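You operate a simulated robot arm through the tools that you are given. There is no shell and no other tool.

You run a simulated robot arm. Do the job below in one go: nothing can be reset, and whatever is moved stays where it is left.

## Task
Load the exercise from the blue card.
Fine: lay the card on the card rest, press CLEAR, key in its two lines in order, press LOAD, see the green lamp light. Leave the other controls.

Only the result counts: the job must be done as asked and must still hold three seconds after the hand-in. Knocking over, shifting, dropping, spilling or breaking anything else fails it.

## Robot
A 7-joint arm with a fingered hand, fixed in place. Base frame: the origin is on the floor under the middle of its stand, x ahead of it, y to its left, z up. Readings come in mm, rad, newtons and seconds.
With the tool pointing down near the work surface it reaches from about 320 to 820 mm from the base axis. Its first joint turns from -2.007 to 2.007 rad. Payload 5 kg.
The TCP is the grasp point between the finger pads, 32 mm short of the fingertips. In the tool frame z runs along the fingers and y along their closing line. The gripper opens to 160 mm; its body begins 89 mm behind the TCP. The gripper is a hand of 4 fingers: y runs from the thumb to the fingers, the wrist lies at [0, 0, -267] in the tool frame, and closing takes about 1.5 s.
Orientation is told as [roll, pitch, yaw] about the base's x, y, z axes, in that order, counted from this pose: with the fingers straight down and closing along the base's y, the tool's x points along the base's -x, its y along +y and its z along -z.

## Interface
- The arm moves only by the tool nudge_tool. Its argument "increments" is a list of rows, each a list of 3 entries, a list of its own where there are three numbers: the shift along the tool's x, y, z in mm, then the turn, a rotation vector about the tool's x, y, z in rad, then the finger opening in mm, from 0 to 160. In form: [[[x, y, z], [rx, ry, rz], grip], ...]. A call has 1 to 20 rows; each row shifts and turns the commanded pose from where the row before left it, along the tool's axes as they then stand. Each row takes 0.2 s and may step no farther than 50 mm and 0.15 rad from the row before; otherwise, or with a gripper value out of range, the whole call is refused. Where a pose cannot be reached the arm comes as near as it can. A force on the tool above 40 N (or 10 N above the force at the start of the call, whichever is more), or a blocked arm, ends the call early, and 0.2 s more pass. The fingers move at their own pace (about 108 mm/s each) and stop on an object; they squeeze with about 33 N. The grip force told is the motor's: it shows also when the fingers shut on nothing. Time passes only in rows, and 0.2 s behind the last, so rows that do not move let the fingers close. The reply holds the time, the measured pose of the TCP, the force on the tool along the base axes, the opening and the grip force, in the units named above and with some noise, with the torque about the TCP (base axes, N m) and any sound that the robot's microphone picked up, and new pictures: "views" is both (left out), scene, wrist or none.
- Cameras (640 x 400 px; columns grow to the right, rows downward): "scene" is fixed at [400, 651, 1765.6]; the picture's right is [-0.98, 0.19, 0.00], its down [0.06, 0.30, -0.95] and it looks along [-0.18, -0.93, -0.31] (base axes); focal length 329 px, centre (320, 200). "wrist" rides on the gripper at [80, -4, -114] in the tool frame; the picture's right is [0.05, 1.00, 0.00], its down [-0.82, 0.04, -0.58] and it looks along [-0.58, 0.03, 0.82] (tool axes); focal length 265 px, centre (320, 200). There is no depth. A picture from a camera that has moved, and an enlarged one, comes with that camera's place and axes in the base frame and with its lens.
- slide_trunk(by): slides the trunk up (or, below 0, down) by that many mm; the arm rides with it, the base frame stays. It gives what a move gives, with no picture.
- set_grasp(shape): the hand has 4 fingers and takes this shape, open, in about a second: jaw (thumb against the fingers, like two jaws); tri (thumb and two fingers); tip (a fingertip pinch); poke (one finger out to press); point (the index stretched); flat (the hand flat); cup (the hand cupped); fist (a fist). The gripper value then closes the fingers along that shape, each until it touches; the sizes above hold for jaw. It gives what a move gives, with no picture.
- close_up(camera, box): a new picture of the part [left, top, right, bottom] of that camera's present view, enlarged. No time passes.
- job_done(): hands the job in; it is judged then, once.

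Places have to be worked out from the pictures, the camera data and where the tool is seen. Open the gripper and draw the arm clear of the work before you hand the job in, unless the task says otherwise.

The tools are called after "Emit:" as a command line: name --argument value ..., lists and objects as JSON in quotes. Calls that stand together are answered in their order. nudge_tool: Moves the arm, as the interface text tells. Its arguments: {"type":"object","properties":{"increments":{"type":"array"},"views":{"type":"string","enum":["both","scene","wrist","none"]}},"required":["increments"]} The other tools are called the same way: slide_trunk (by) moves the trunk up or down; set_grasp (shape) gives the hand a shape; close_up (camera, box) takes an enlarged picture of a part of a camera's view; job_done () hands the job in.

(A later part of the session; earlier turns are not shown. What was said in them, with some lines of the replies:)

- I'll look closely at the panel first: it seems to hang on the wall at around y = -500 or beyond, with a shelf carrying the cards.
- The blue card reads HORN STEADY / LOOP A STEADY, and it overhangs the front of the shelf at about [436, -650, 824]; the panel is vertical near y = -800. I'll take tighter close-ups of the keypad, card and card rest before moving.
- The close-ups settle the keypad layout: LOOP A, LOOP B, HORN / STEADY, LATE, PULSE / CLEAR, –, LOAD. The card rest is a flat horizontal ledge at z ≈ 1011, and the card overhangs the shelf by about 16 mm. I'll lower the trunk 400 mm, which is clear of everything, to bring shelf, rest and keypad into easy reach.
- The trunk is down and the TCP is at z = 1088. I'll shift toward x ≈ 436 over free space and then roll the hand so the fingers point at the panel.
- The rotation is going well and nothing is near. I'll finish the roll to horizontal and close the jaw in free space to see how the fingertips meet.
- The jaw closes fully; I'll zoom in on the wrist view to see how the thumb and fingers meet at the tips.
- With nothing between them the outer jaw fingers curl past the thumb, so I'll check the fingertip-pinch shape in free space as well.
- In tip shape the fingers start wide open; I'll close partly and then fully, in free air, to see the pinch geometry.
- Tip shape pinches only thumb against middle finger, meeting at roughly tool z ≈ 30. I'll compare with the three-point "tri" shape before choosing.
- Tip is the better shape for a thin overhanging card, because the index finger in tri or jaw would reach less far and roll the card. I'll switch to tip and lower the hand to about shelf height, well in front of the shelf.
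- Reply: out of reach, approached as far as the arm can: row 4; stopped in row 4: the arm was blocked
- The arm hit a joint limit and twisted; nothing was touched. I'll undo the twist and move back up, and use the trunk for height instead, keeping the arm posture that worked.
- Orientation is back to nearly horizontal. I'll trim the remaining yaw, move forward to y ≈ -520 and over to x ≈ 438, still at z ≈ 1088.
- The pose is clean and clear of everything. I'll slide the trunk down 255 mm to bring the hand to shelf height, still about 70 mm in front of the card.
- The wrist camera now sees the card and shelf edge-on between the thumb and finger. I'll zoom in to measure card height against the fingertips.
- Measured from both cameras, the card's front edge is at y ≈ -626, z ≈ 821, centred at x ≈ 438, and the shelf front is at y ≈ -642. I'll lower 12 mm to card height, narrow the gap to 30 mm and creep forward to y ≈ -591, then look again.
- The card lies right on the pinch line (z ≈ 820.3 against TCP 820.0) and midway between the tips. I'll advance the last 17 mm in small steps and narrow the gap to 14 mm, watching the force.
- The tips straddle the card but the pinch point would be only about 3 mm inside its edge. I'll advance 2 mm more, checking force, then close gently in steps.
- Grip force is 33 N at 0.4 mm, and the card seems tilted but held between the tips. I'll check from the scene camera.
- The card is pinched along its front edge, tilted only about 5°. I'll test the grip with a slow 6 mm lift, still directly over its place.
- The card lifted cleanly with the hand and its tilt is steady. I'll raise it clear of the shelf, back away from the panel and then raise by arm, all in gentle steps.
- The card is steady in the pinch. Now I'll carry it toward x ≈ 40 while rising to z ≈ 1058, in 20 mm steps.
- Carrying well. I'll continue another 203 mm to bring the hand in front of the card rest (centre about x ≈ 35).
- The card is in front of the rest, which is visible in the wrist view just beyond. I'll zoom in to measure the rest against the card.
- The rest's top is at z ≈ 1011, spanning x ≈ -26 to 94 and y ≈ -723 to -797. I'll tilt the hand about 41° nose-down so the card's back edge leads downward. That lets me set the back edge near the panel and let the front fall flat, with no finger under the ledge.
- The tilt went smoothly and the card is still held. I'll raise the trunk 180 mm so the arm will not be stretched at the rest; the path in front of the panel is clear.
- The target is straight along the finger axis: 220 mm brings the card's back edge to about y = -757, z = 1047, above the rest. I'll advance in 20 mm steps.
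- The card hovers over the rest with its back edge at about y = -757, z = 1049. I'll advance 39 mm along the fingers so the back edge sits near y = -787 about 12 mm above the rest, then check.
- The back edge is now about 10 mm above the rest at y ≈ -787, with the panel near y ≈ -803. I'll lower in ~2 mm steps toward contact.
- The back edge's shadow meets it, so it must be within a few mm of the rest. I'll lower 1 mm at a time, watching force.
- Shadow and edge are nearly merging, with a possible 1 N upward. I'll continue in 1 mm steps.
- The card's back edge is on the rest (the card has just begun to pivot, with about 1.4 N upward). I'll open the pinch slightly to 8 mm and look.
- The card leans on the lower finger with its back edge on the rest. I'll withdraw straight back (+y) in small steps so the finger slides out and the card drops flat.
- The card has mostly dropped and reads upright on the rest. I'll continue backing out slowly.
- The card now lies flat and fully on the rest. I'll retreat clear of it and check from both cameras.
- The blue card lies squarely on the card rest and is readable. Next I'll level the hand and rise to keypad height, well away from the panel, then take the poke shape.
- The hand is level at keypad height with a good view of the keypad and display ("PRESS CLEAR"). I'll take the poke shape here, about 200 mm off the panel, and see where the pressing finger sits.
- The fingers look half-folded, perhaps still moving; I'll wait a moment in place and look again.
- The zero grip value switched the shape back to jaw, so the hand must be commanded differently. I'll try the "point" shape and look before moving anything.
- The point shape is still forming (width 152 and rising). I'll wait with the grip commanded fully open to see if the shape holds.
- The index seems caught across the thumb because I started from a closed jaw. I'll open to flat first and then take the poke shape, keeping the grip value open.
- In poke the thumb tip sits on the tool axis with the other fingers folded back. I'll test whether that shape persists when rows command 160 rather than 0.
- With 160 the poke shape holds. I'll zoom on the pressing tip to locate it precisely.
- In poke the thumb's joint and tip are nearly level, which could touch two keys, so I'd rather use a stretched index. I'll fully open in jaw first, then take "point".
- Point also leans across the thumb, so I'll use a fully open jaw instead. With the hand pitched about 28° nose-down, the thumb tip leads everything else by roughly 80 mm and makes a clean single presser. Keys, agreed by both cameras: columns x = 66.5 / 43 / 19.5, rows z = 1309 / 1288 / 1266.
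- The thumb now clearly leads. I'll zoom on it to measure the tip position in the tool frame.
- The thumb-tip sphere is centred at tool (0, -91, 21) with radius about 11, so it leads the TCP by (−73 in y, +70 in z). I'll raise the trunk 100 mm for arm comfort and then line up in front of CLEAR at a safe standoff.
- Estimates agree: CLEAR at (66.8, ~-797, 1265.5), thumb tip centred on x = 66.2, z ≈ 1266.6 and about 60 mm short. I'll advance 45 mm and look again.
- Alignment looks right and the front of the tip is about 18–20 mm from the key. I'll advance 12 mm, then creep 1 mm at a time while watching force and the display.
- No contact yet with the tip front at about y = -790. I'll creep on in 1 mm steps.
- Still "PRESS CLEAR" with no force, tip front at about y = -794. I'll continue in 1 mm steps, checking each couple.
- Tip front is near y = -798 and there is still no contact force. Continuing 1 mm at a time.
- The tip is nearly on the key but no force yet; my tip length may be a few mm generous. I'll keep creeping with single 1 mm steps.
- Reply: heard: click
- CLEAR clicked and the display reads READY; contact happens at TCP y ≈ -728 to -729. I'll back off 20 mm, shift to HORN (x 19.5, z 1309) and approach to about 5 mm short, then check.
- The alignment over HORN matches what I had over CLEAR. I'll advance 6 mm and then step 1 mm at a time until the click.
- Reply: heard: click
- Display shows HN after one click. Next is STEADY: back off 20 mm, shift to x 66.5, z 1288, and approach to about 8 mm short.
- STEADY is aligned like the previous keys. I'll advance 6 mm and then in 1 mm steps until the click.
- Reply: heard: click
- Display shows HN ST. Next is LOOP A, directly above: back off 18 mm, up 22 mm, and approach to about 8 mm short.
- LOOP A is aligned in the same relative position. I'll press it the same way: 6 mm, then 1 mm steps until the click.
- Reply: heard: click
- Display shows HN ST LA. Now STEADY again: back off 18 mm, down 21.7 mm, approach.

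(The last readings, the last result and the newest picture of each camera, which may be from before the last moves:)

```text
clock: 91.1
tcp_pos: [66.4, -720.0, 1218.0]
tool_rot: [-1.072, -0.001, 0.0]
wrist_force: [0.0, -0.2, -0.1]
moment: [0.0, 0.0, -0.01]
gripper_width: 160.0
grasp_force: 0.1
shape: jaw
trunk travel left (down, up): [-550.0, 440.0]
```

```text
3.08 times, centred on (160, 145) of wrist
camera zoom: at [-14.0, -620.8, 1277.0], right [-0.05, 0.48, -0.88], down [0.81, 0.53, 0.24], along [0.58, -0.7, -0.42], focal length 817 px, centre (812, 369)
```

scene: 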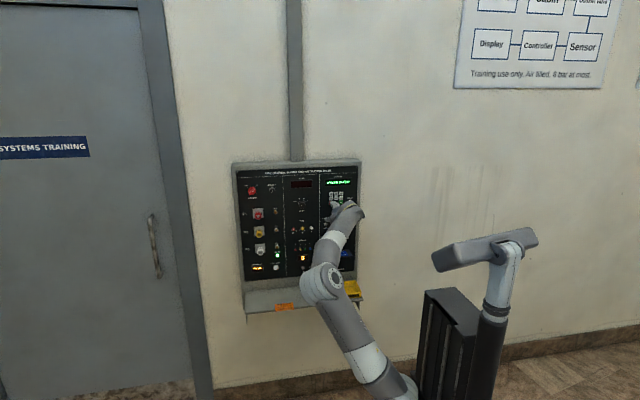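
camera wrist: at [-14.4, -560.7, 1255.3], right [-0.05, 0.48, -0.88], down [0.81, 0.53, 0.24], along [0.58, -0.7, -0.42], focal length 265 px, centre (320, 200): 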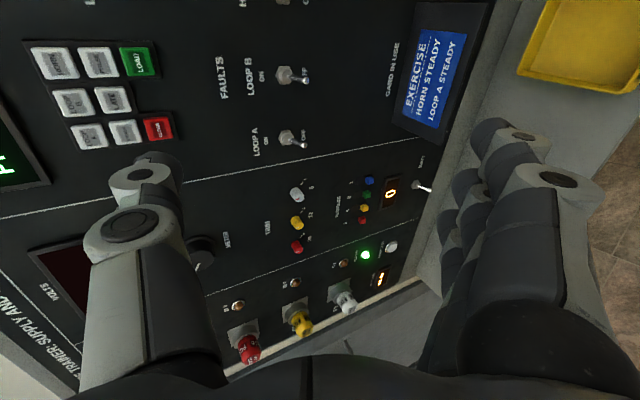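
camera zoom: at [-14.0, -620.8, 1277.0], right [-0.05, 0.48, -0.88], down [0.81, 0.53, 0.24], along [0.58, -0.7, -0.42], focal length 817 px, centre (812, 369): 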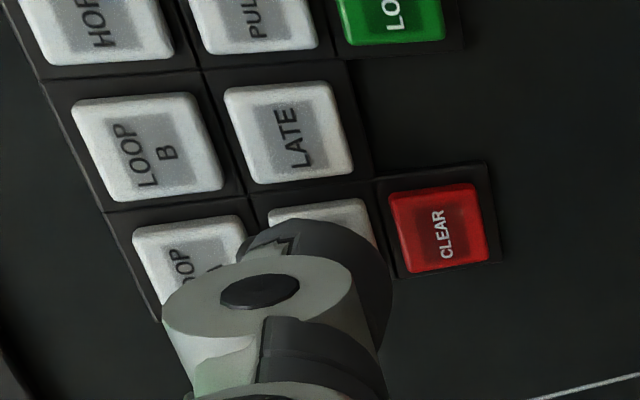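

STEADY is aligned again. Pressing: 6 mm, then 1 mm steps until the click.

Emit:
nudge_tool --increments '[[[0, -1.443, 2.63], [0, 0, 0], 160], [[0, -1.443, 2.63], [0, 0, 0], 160], [[0, -0.481, 0.877], [0, 0, 0], 160]]' --views "none"

Emit:
close_up --camera "scene" --box '[320, 170, 368, 210]'

```text
clock: 91.9
tcp_pos: [67.2, -725.3, 1217.8]
tool_rot: [-1.071, 0.001, -0.002]
wrist_force: [0.5, -0.1, -0.7]
moment: [-0.01, 0.01, 0.0]
gripper_width: 159.9
grasp_force: 0.1
shape: jaw
trunk travel left (down, up): [-550.0, 440.0]
```

```text
10.00 times, centred on (344, 190) of scene
camera zoom: at [400.0, 651.0, 1765.6], right [-0.98, 0.19, 0.0], down [0.06, 0.3, -0.95], along [-0.18, -0.93, -0.31], focal length 3286 px, centre (80, 300)
```

zoom: 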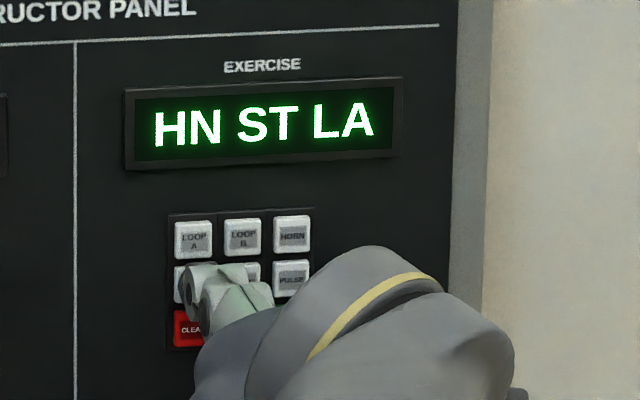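

No click yet at y ≈ -725; one more 1 mm step.

Emit:
nudge_tool --increments '[[[0, -0.481, 0.877], [0, 0, 0], 160]]' --views "none"

Emit:
close_up --camera "scene" --box '[320, 170, 368, 210]'

```text
clock: 92.3
tcp_pos: [67.4, -727.2, 1218.5]
tool_rot: [-1.07, -0.001, -0.001]
wrist_force: [-0.5, 0.7, 0.6]
moment: [0.0, 0.0, -0.05]
gripper_width: 159.9
grasp_force: 0.1
shape: jaw
trunk travel left (down, up): [-550.0, 440.0]
heard: click
```

```text
10.00 times, centred on (344, 190) of scene
camera zoom: at [400.0, 651.0, 1765.6], right [-0.98, 0.19, 0.0], down [0.06, 0.3, -0.95], along [-0.18, -0.93, -0.31], focal length 3286 px, centre (80, 300)
```

zoom: 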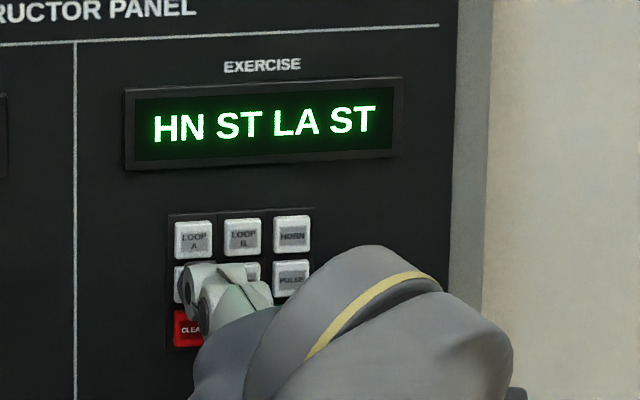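

Display shows HN ST LA ST, which matches the card. Now LOAD: back off 18 mm, move to x 19.5, z 1266, and approach.

Emit:
nudge_tool --increments '[[[0, 4.81, -8.77], [0, 0, 0], 160], [[0, 4.81, -8.77], [0, 0, 0], 160], [[15.67, 6.43, 3.53], [0, 0, 0], 160], [[15.67, 6.43, 3.53], [0, 0, 0], 160], [[15.66, 6.43, 3.53], [0, 0, 0], 160], [[0, -2.4, 4.38], [0, 0, 0], 160], [[0, -2.4, 4.38], [0, 0, 0], 160], [[0, 0, 0], [0, 0, 0], 160]]' --views "none"

Emit:
close_up --camera "wrist" --box '[80, 80, 240, 210]'

Emit:
close_up --camera "scene" --box '[320, 170, 368, 210]'

```text
clock: 94.1
tcp_pos: [19.9, -717.4, 1195.7]
tool_rot: [-1.071, 0.0, 0.001]
wrist_force: [0.0, 0.7, 0.1]
moment: [-0.02, -0.03, -0.03]
gripper_width: 160.0
grasp_force: 0.1
shape: jaw
trunk travel left (down, up): [-550.0, 440.0]
```

```text
3.08 times, centred on (160, 145) of wrist
camera zoom: at [-61.0, -618.7, 1255.2], right [-0.05, 0.48, -0.88], down [0.82, 0.53, 0.24], along [0.58, -0.7, -0.42], focal length 817 px, centre (812, 369)
```

zoom: 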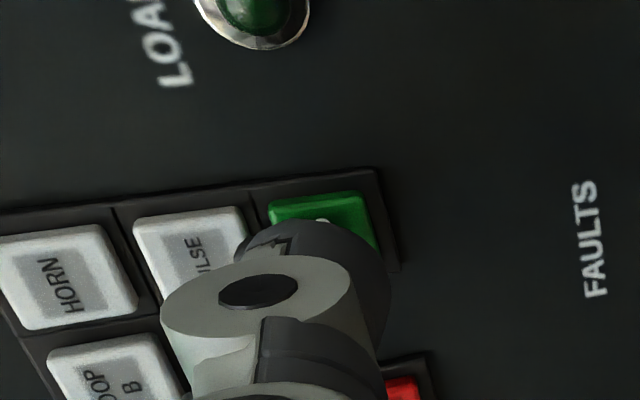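

```text
10.00 times, centred on (344, 190) of scene
camera zoom: at [400.0, 651.0, 1765.6], right [-0.98, 0.19, 0.0], down [0.06, 0.3, -0.95], along [-0.18, -0.93, -0.31], focal length 3286 px, centre (80, 300)
```

zoom: 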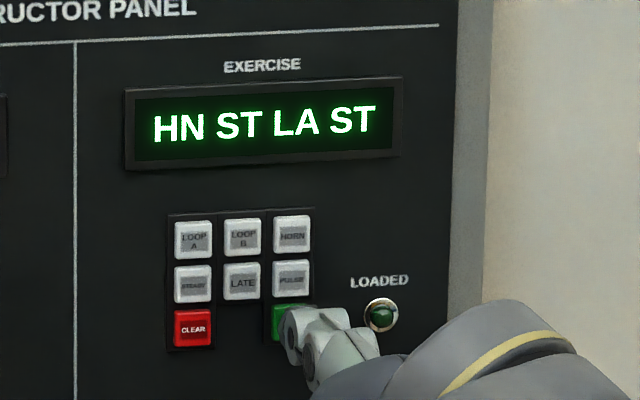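

LOAD is aligned the same way CLEAR was. I'll advance 8 mm, then in 1 mm steps until the click.

Emit:
nudge_tool --increments '[[[0, -1.443, 2.63], [0, 0, 0], 160], [[0, -1.443, 2.63], [0, 0, 0], 160], [[0, -0.962, 1.753], [0, 0, 0], 160], [[0, -0.481, 0.877], [0, 0, 0], 160]]' --views "none"

Emit:
nudge_tool --increments '[[[0, -0.481, 0.877], [0, 0, 0], 160]]' --views "none"

Emit:
close_up --camera "scene" --box '[320, 170, 368, 210]'

```text
clock: 95.1
tcp_pos: [18.4, -726.2, 1196.6]
tool_rot: [-1.071, 0.0, 0.001]
wrist_force: [-0.3, 0.1, 0.5]
moment: [0.03, 0.01, 0.05]
gripper_width: 159.7
grasp_force: 0.0
shape: jaw
trunk travel left (down, up): [-550.0, 440.0]
```

```text
clock: 95.5
tcp_pos: [19.7, -728.3, 1195.9]
tool_rot: [-1.072, 0.0, 0.0]
wrist_force: [0.4, -0.1, -0.5]
moment: [-0.04, 0.01, -0.02]
gripper_width: 160.0
grasp_force: 0.0
shape: jaw
trunk travel left (down, up): [-550.0, 440.0]
```

```text
10.00 times, centred on (344, 190) of scene
camera zoom: at [400.0, 651.0, 1765.6], right [-0.98, 0.19, 0.0], down [0.06, 0.3, -0.95], along [-0.18, -0.93, -0.31], focal length 3286 px, centre (80, 300)
```

zoom: 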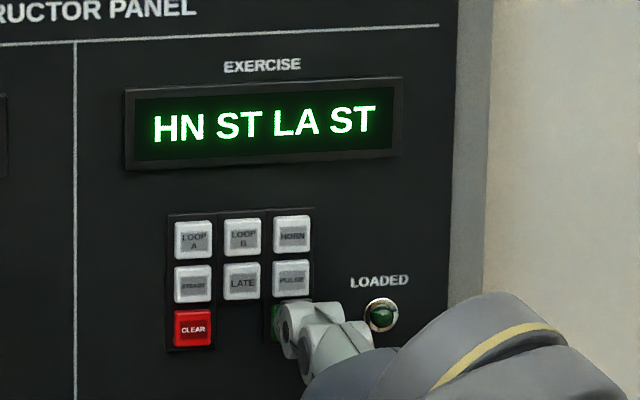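

No click yet (CLEAR in this row also needed about y = -729); continuing 1 mm at a time.

Emit:
nudge_tool --increments '[[[0, -0.481, 0.877], [0, 0, 0], 160]]' --views "none"

Emit:
nudge_tool --increments '[[[0, -0.481, 0.877], [0, 0, 0], 160]]' --views "none"

Emit:
close_up --camera "scene" --box '[320, 170, 368, 210]'

```text
clock: 95.9
tcp_pos: [19.0, -729.0, 1197.3]
tool_rot: [-1.072, 0.0, 0.001]
wrist_force: [0.6, 0.5, 0.0]
moment: [-0.03, 0.0, 0.01]
gripper_width: 159.9
grasp_force: 0.0
shape: jaw
trunk travel left (down, up): [-550.0, 440.0]
```

```text
clock: 96.3
tcp_pos: [20.5, -729.5, 1196.1]
tool_rot: [-1.071, 0.0, 0.001]
wrist_force: [-0.4, 1.6, -0.8]
moment: [-0.09, -0.03, -0.01]
gripper_width: 160.1
grasp_force: 0.1
shape: jaw
trunk travel left (down, up): [-550.0, 440.0]
heard: click
```

```text
10.00 times, centred on (344, 190) of scene
camera zoom: at [400.0, 651.0, 1765.6], right [-0.98, 0.19, 0.0], down [0.06, 0.3, -0.95], along [-0.18, -0.93, -0.31], focal length 3286 px, centre (80, 300)
```

zoom: 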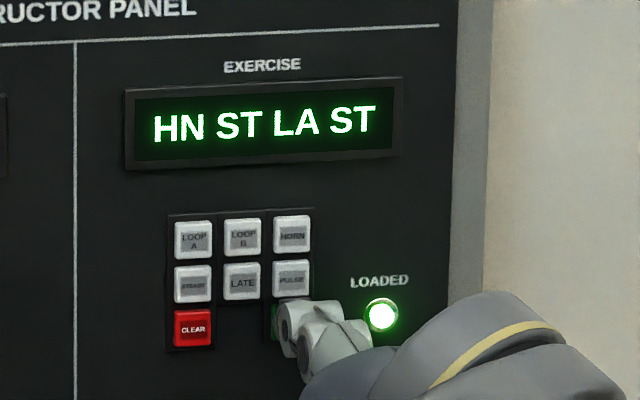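

The LOADED lamp is lit green. I'll draw the arm straight back about 160 mm clear of the panel and check everything.

Emit:
nudge_tool --increments '[[[0, 4.81, -8.77], [0, 0, 0], 160], [[0, 9.62, -17.53], [0, 0, 0], 160], [[0, 14.4, -26.3], [0, 0, 0], 160], [[0, 14.4, -26.3], [0, 0, 0], 160], [[0, 14.4, -26.3], [0, 0, 0], 160], [[0, 14.4, -26.3], [0, 0, 0], 160], [[0, 9.62, -17.53], [0, 0, 0], 160], [[0, 0, 0], [0, 0, 0], 160], [[0, 0, 0], [0, 0, 0], 160]]'

Emit:
close_up --camera "scene" --box '[225, 155, 369, 245]'

Emit:
close_up --camera "scene" --box '[225, 235, 369, 325]'

Emit:
close_up --camera "wrist" --box '[170, 0, 570, 250]'

```text
clock: 98.3
tcp_pos: [18.8, -560.6, 1196.1]
tool_rot: [-1.073, -0.002, -0.002]
wrist_force: [0.7, 0.1, 0.3]
moment: [-0.02, 0.03, 0.02]
gripper_width: 160.1
grasp_force: 0.1
shape: jaw
trunk travel left (down, up): [-550.0, 440.0]
camera wrist: at [-60.8, -460.7, 1254.3], right [-0.05, 0.48, -0.88], down [0.82, 0.53, 0.24], along [0.58, -0.7, -0.42], focal length 265 px, centre (320, 200)
```

scene: 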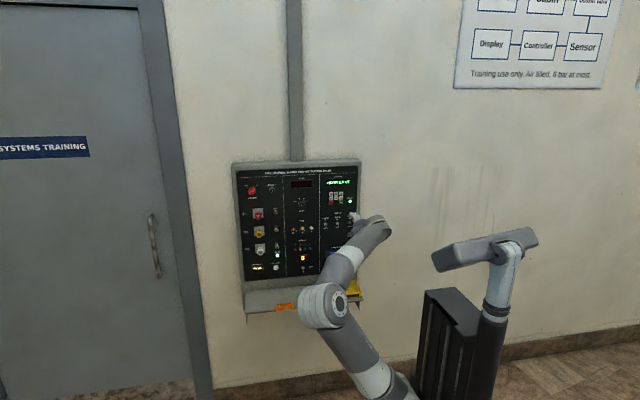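
wrist: 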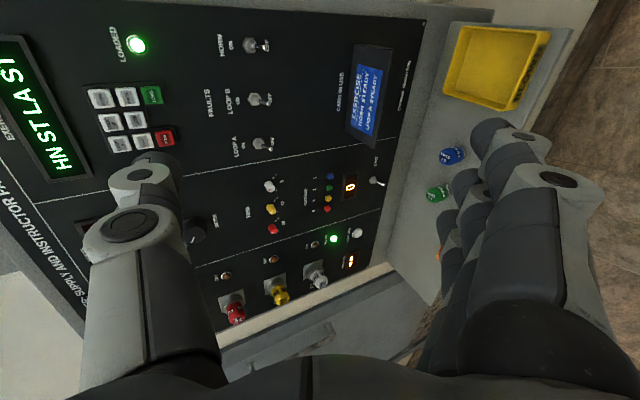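

```text
4.44 times, centred on (297, 200) of scene
camera zoom: at [400.0, 651.0, 1765.6], right [-0.98, 0.19, 0.0], down [0.06, 0.3, -0.95], along [-0.18, -0.93, -0.31], focal length 1460 px, centre (422, 200)
```

zoom: 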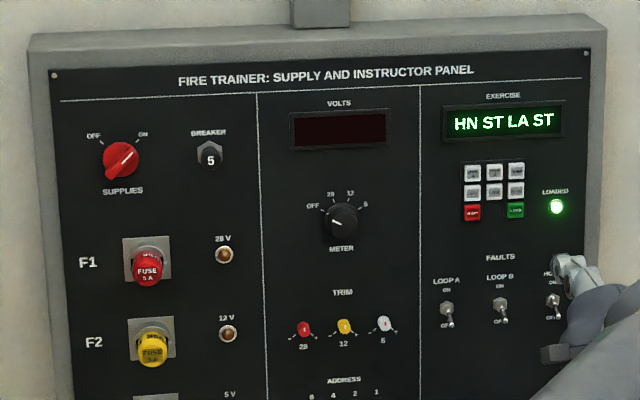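

```text
4.44 times, centred on (297, 280) of scene
camera zoom: at [400.0, 651.0, 1765.6], right [-0.98, 0.19, 0.0], down [0.06, 0.3, -0.95], along [-0.18, -0.93, -0.31], focal length 1460 px, centre (422, -156)
```

zoom: 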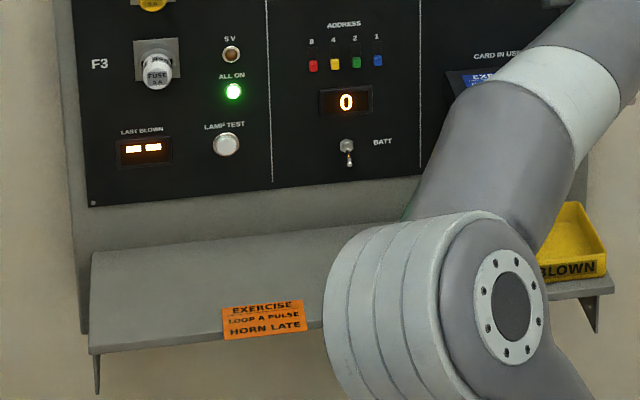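

```text
1.60 times, centred on (370, 125) of wrist
camera zoom: at [-60.8, -460.7, 1254.3], right [-0.05, 0.48, -0.88], down [0.82, 0.53, 0.24], along [0.58, -0.7, -0.42], focal length 425 px, centre (240, 320)
```

zoom: 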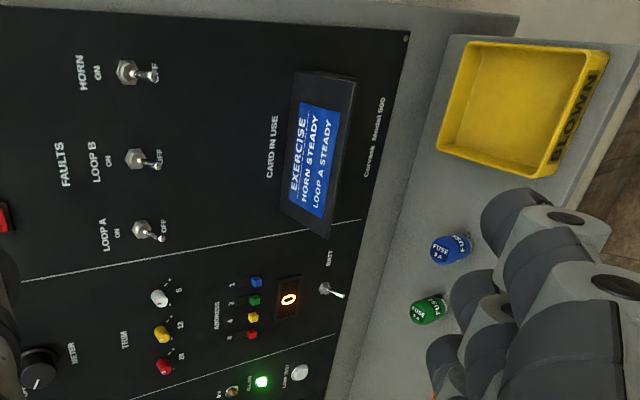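

The display holds HN ST LA ST and the LOADED lamp is green. The blue card lies flat on the rest, all toggles, fuses, the tray and the orange card are unmoved, and the hand is open and clear of the panel. I'm handing the job in.

Emit:
job_done

```text
The job is handed in.
```

The exercise from the blue card is loaded. The display reads "HN ST LA ST" and the green LOADED lamp was lit when I handed the job in.

- **Card:** it lies flat and fully on the card rest, with the text facing out and readable.
- **Keys pressed:** CLEAR, HORN, STEADY, LOOP A, STEADY, LOAD. Each press gave one click, and the display or lamp changed as expected each time.
- **Everything else:** in the last pictures the toggles, fuses, BLOWN tray, orange card and other controls looked as they did at the start. The hand was open and drawn back about 160 mm from the panel.
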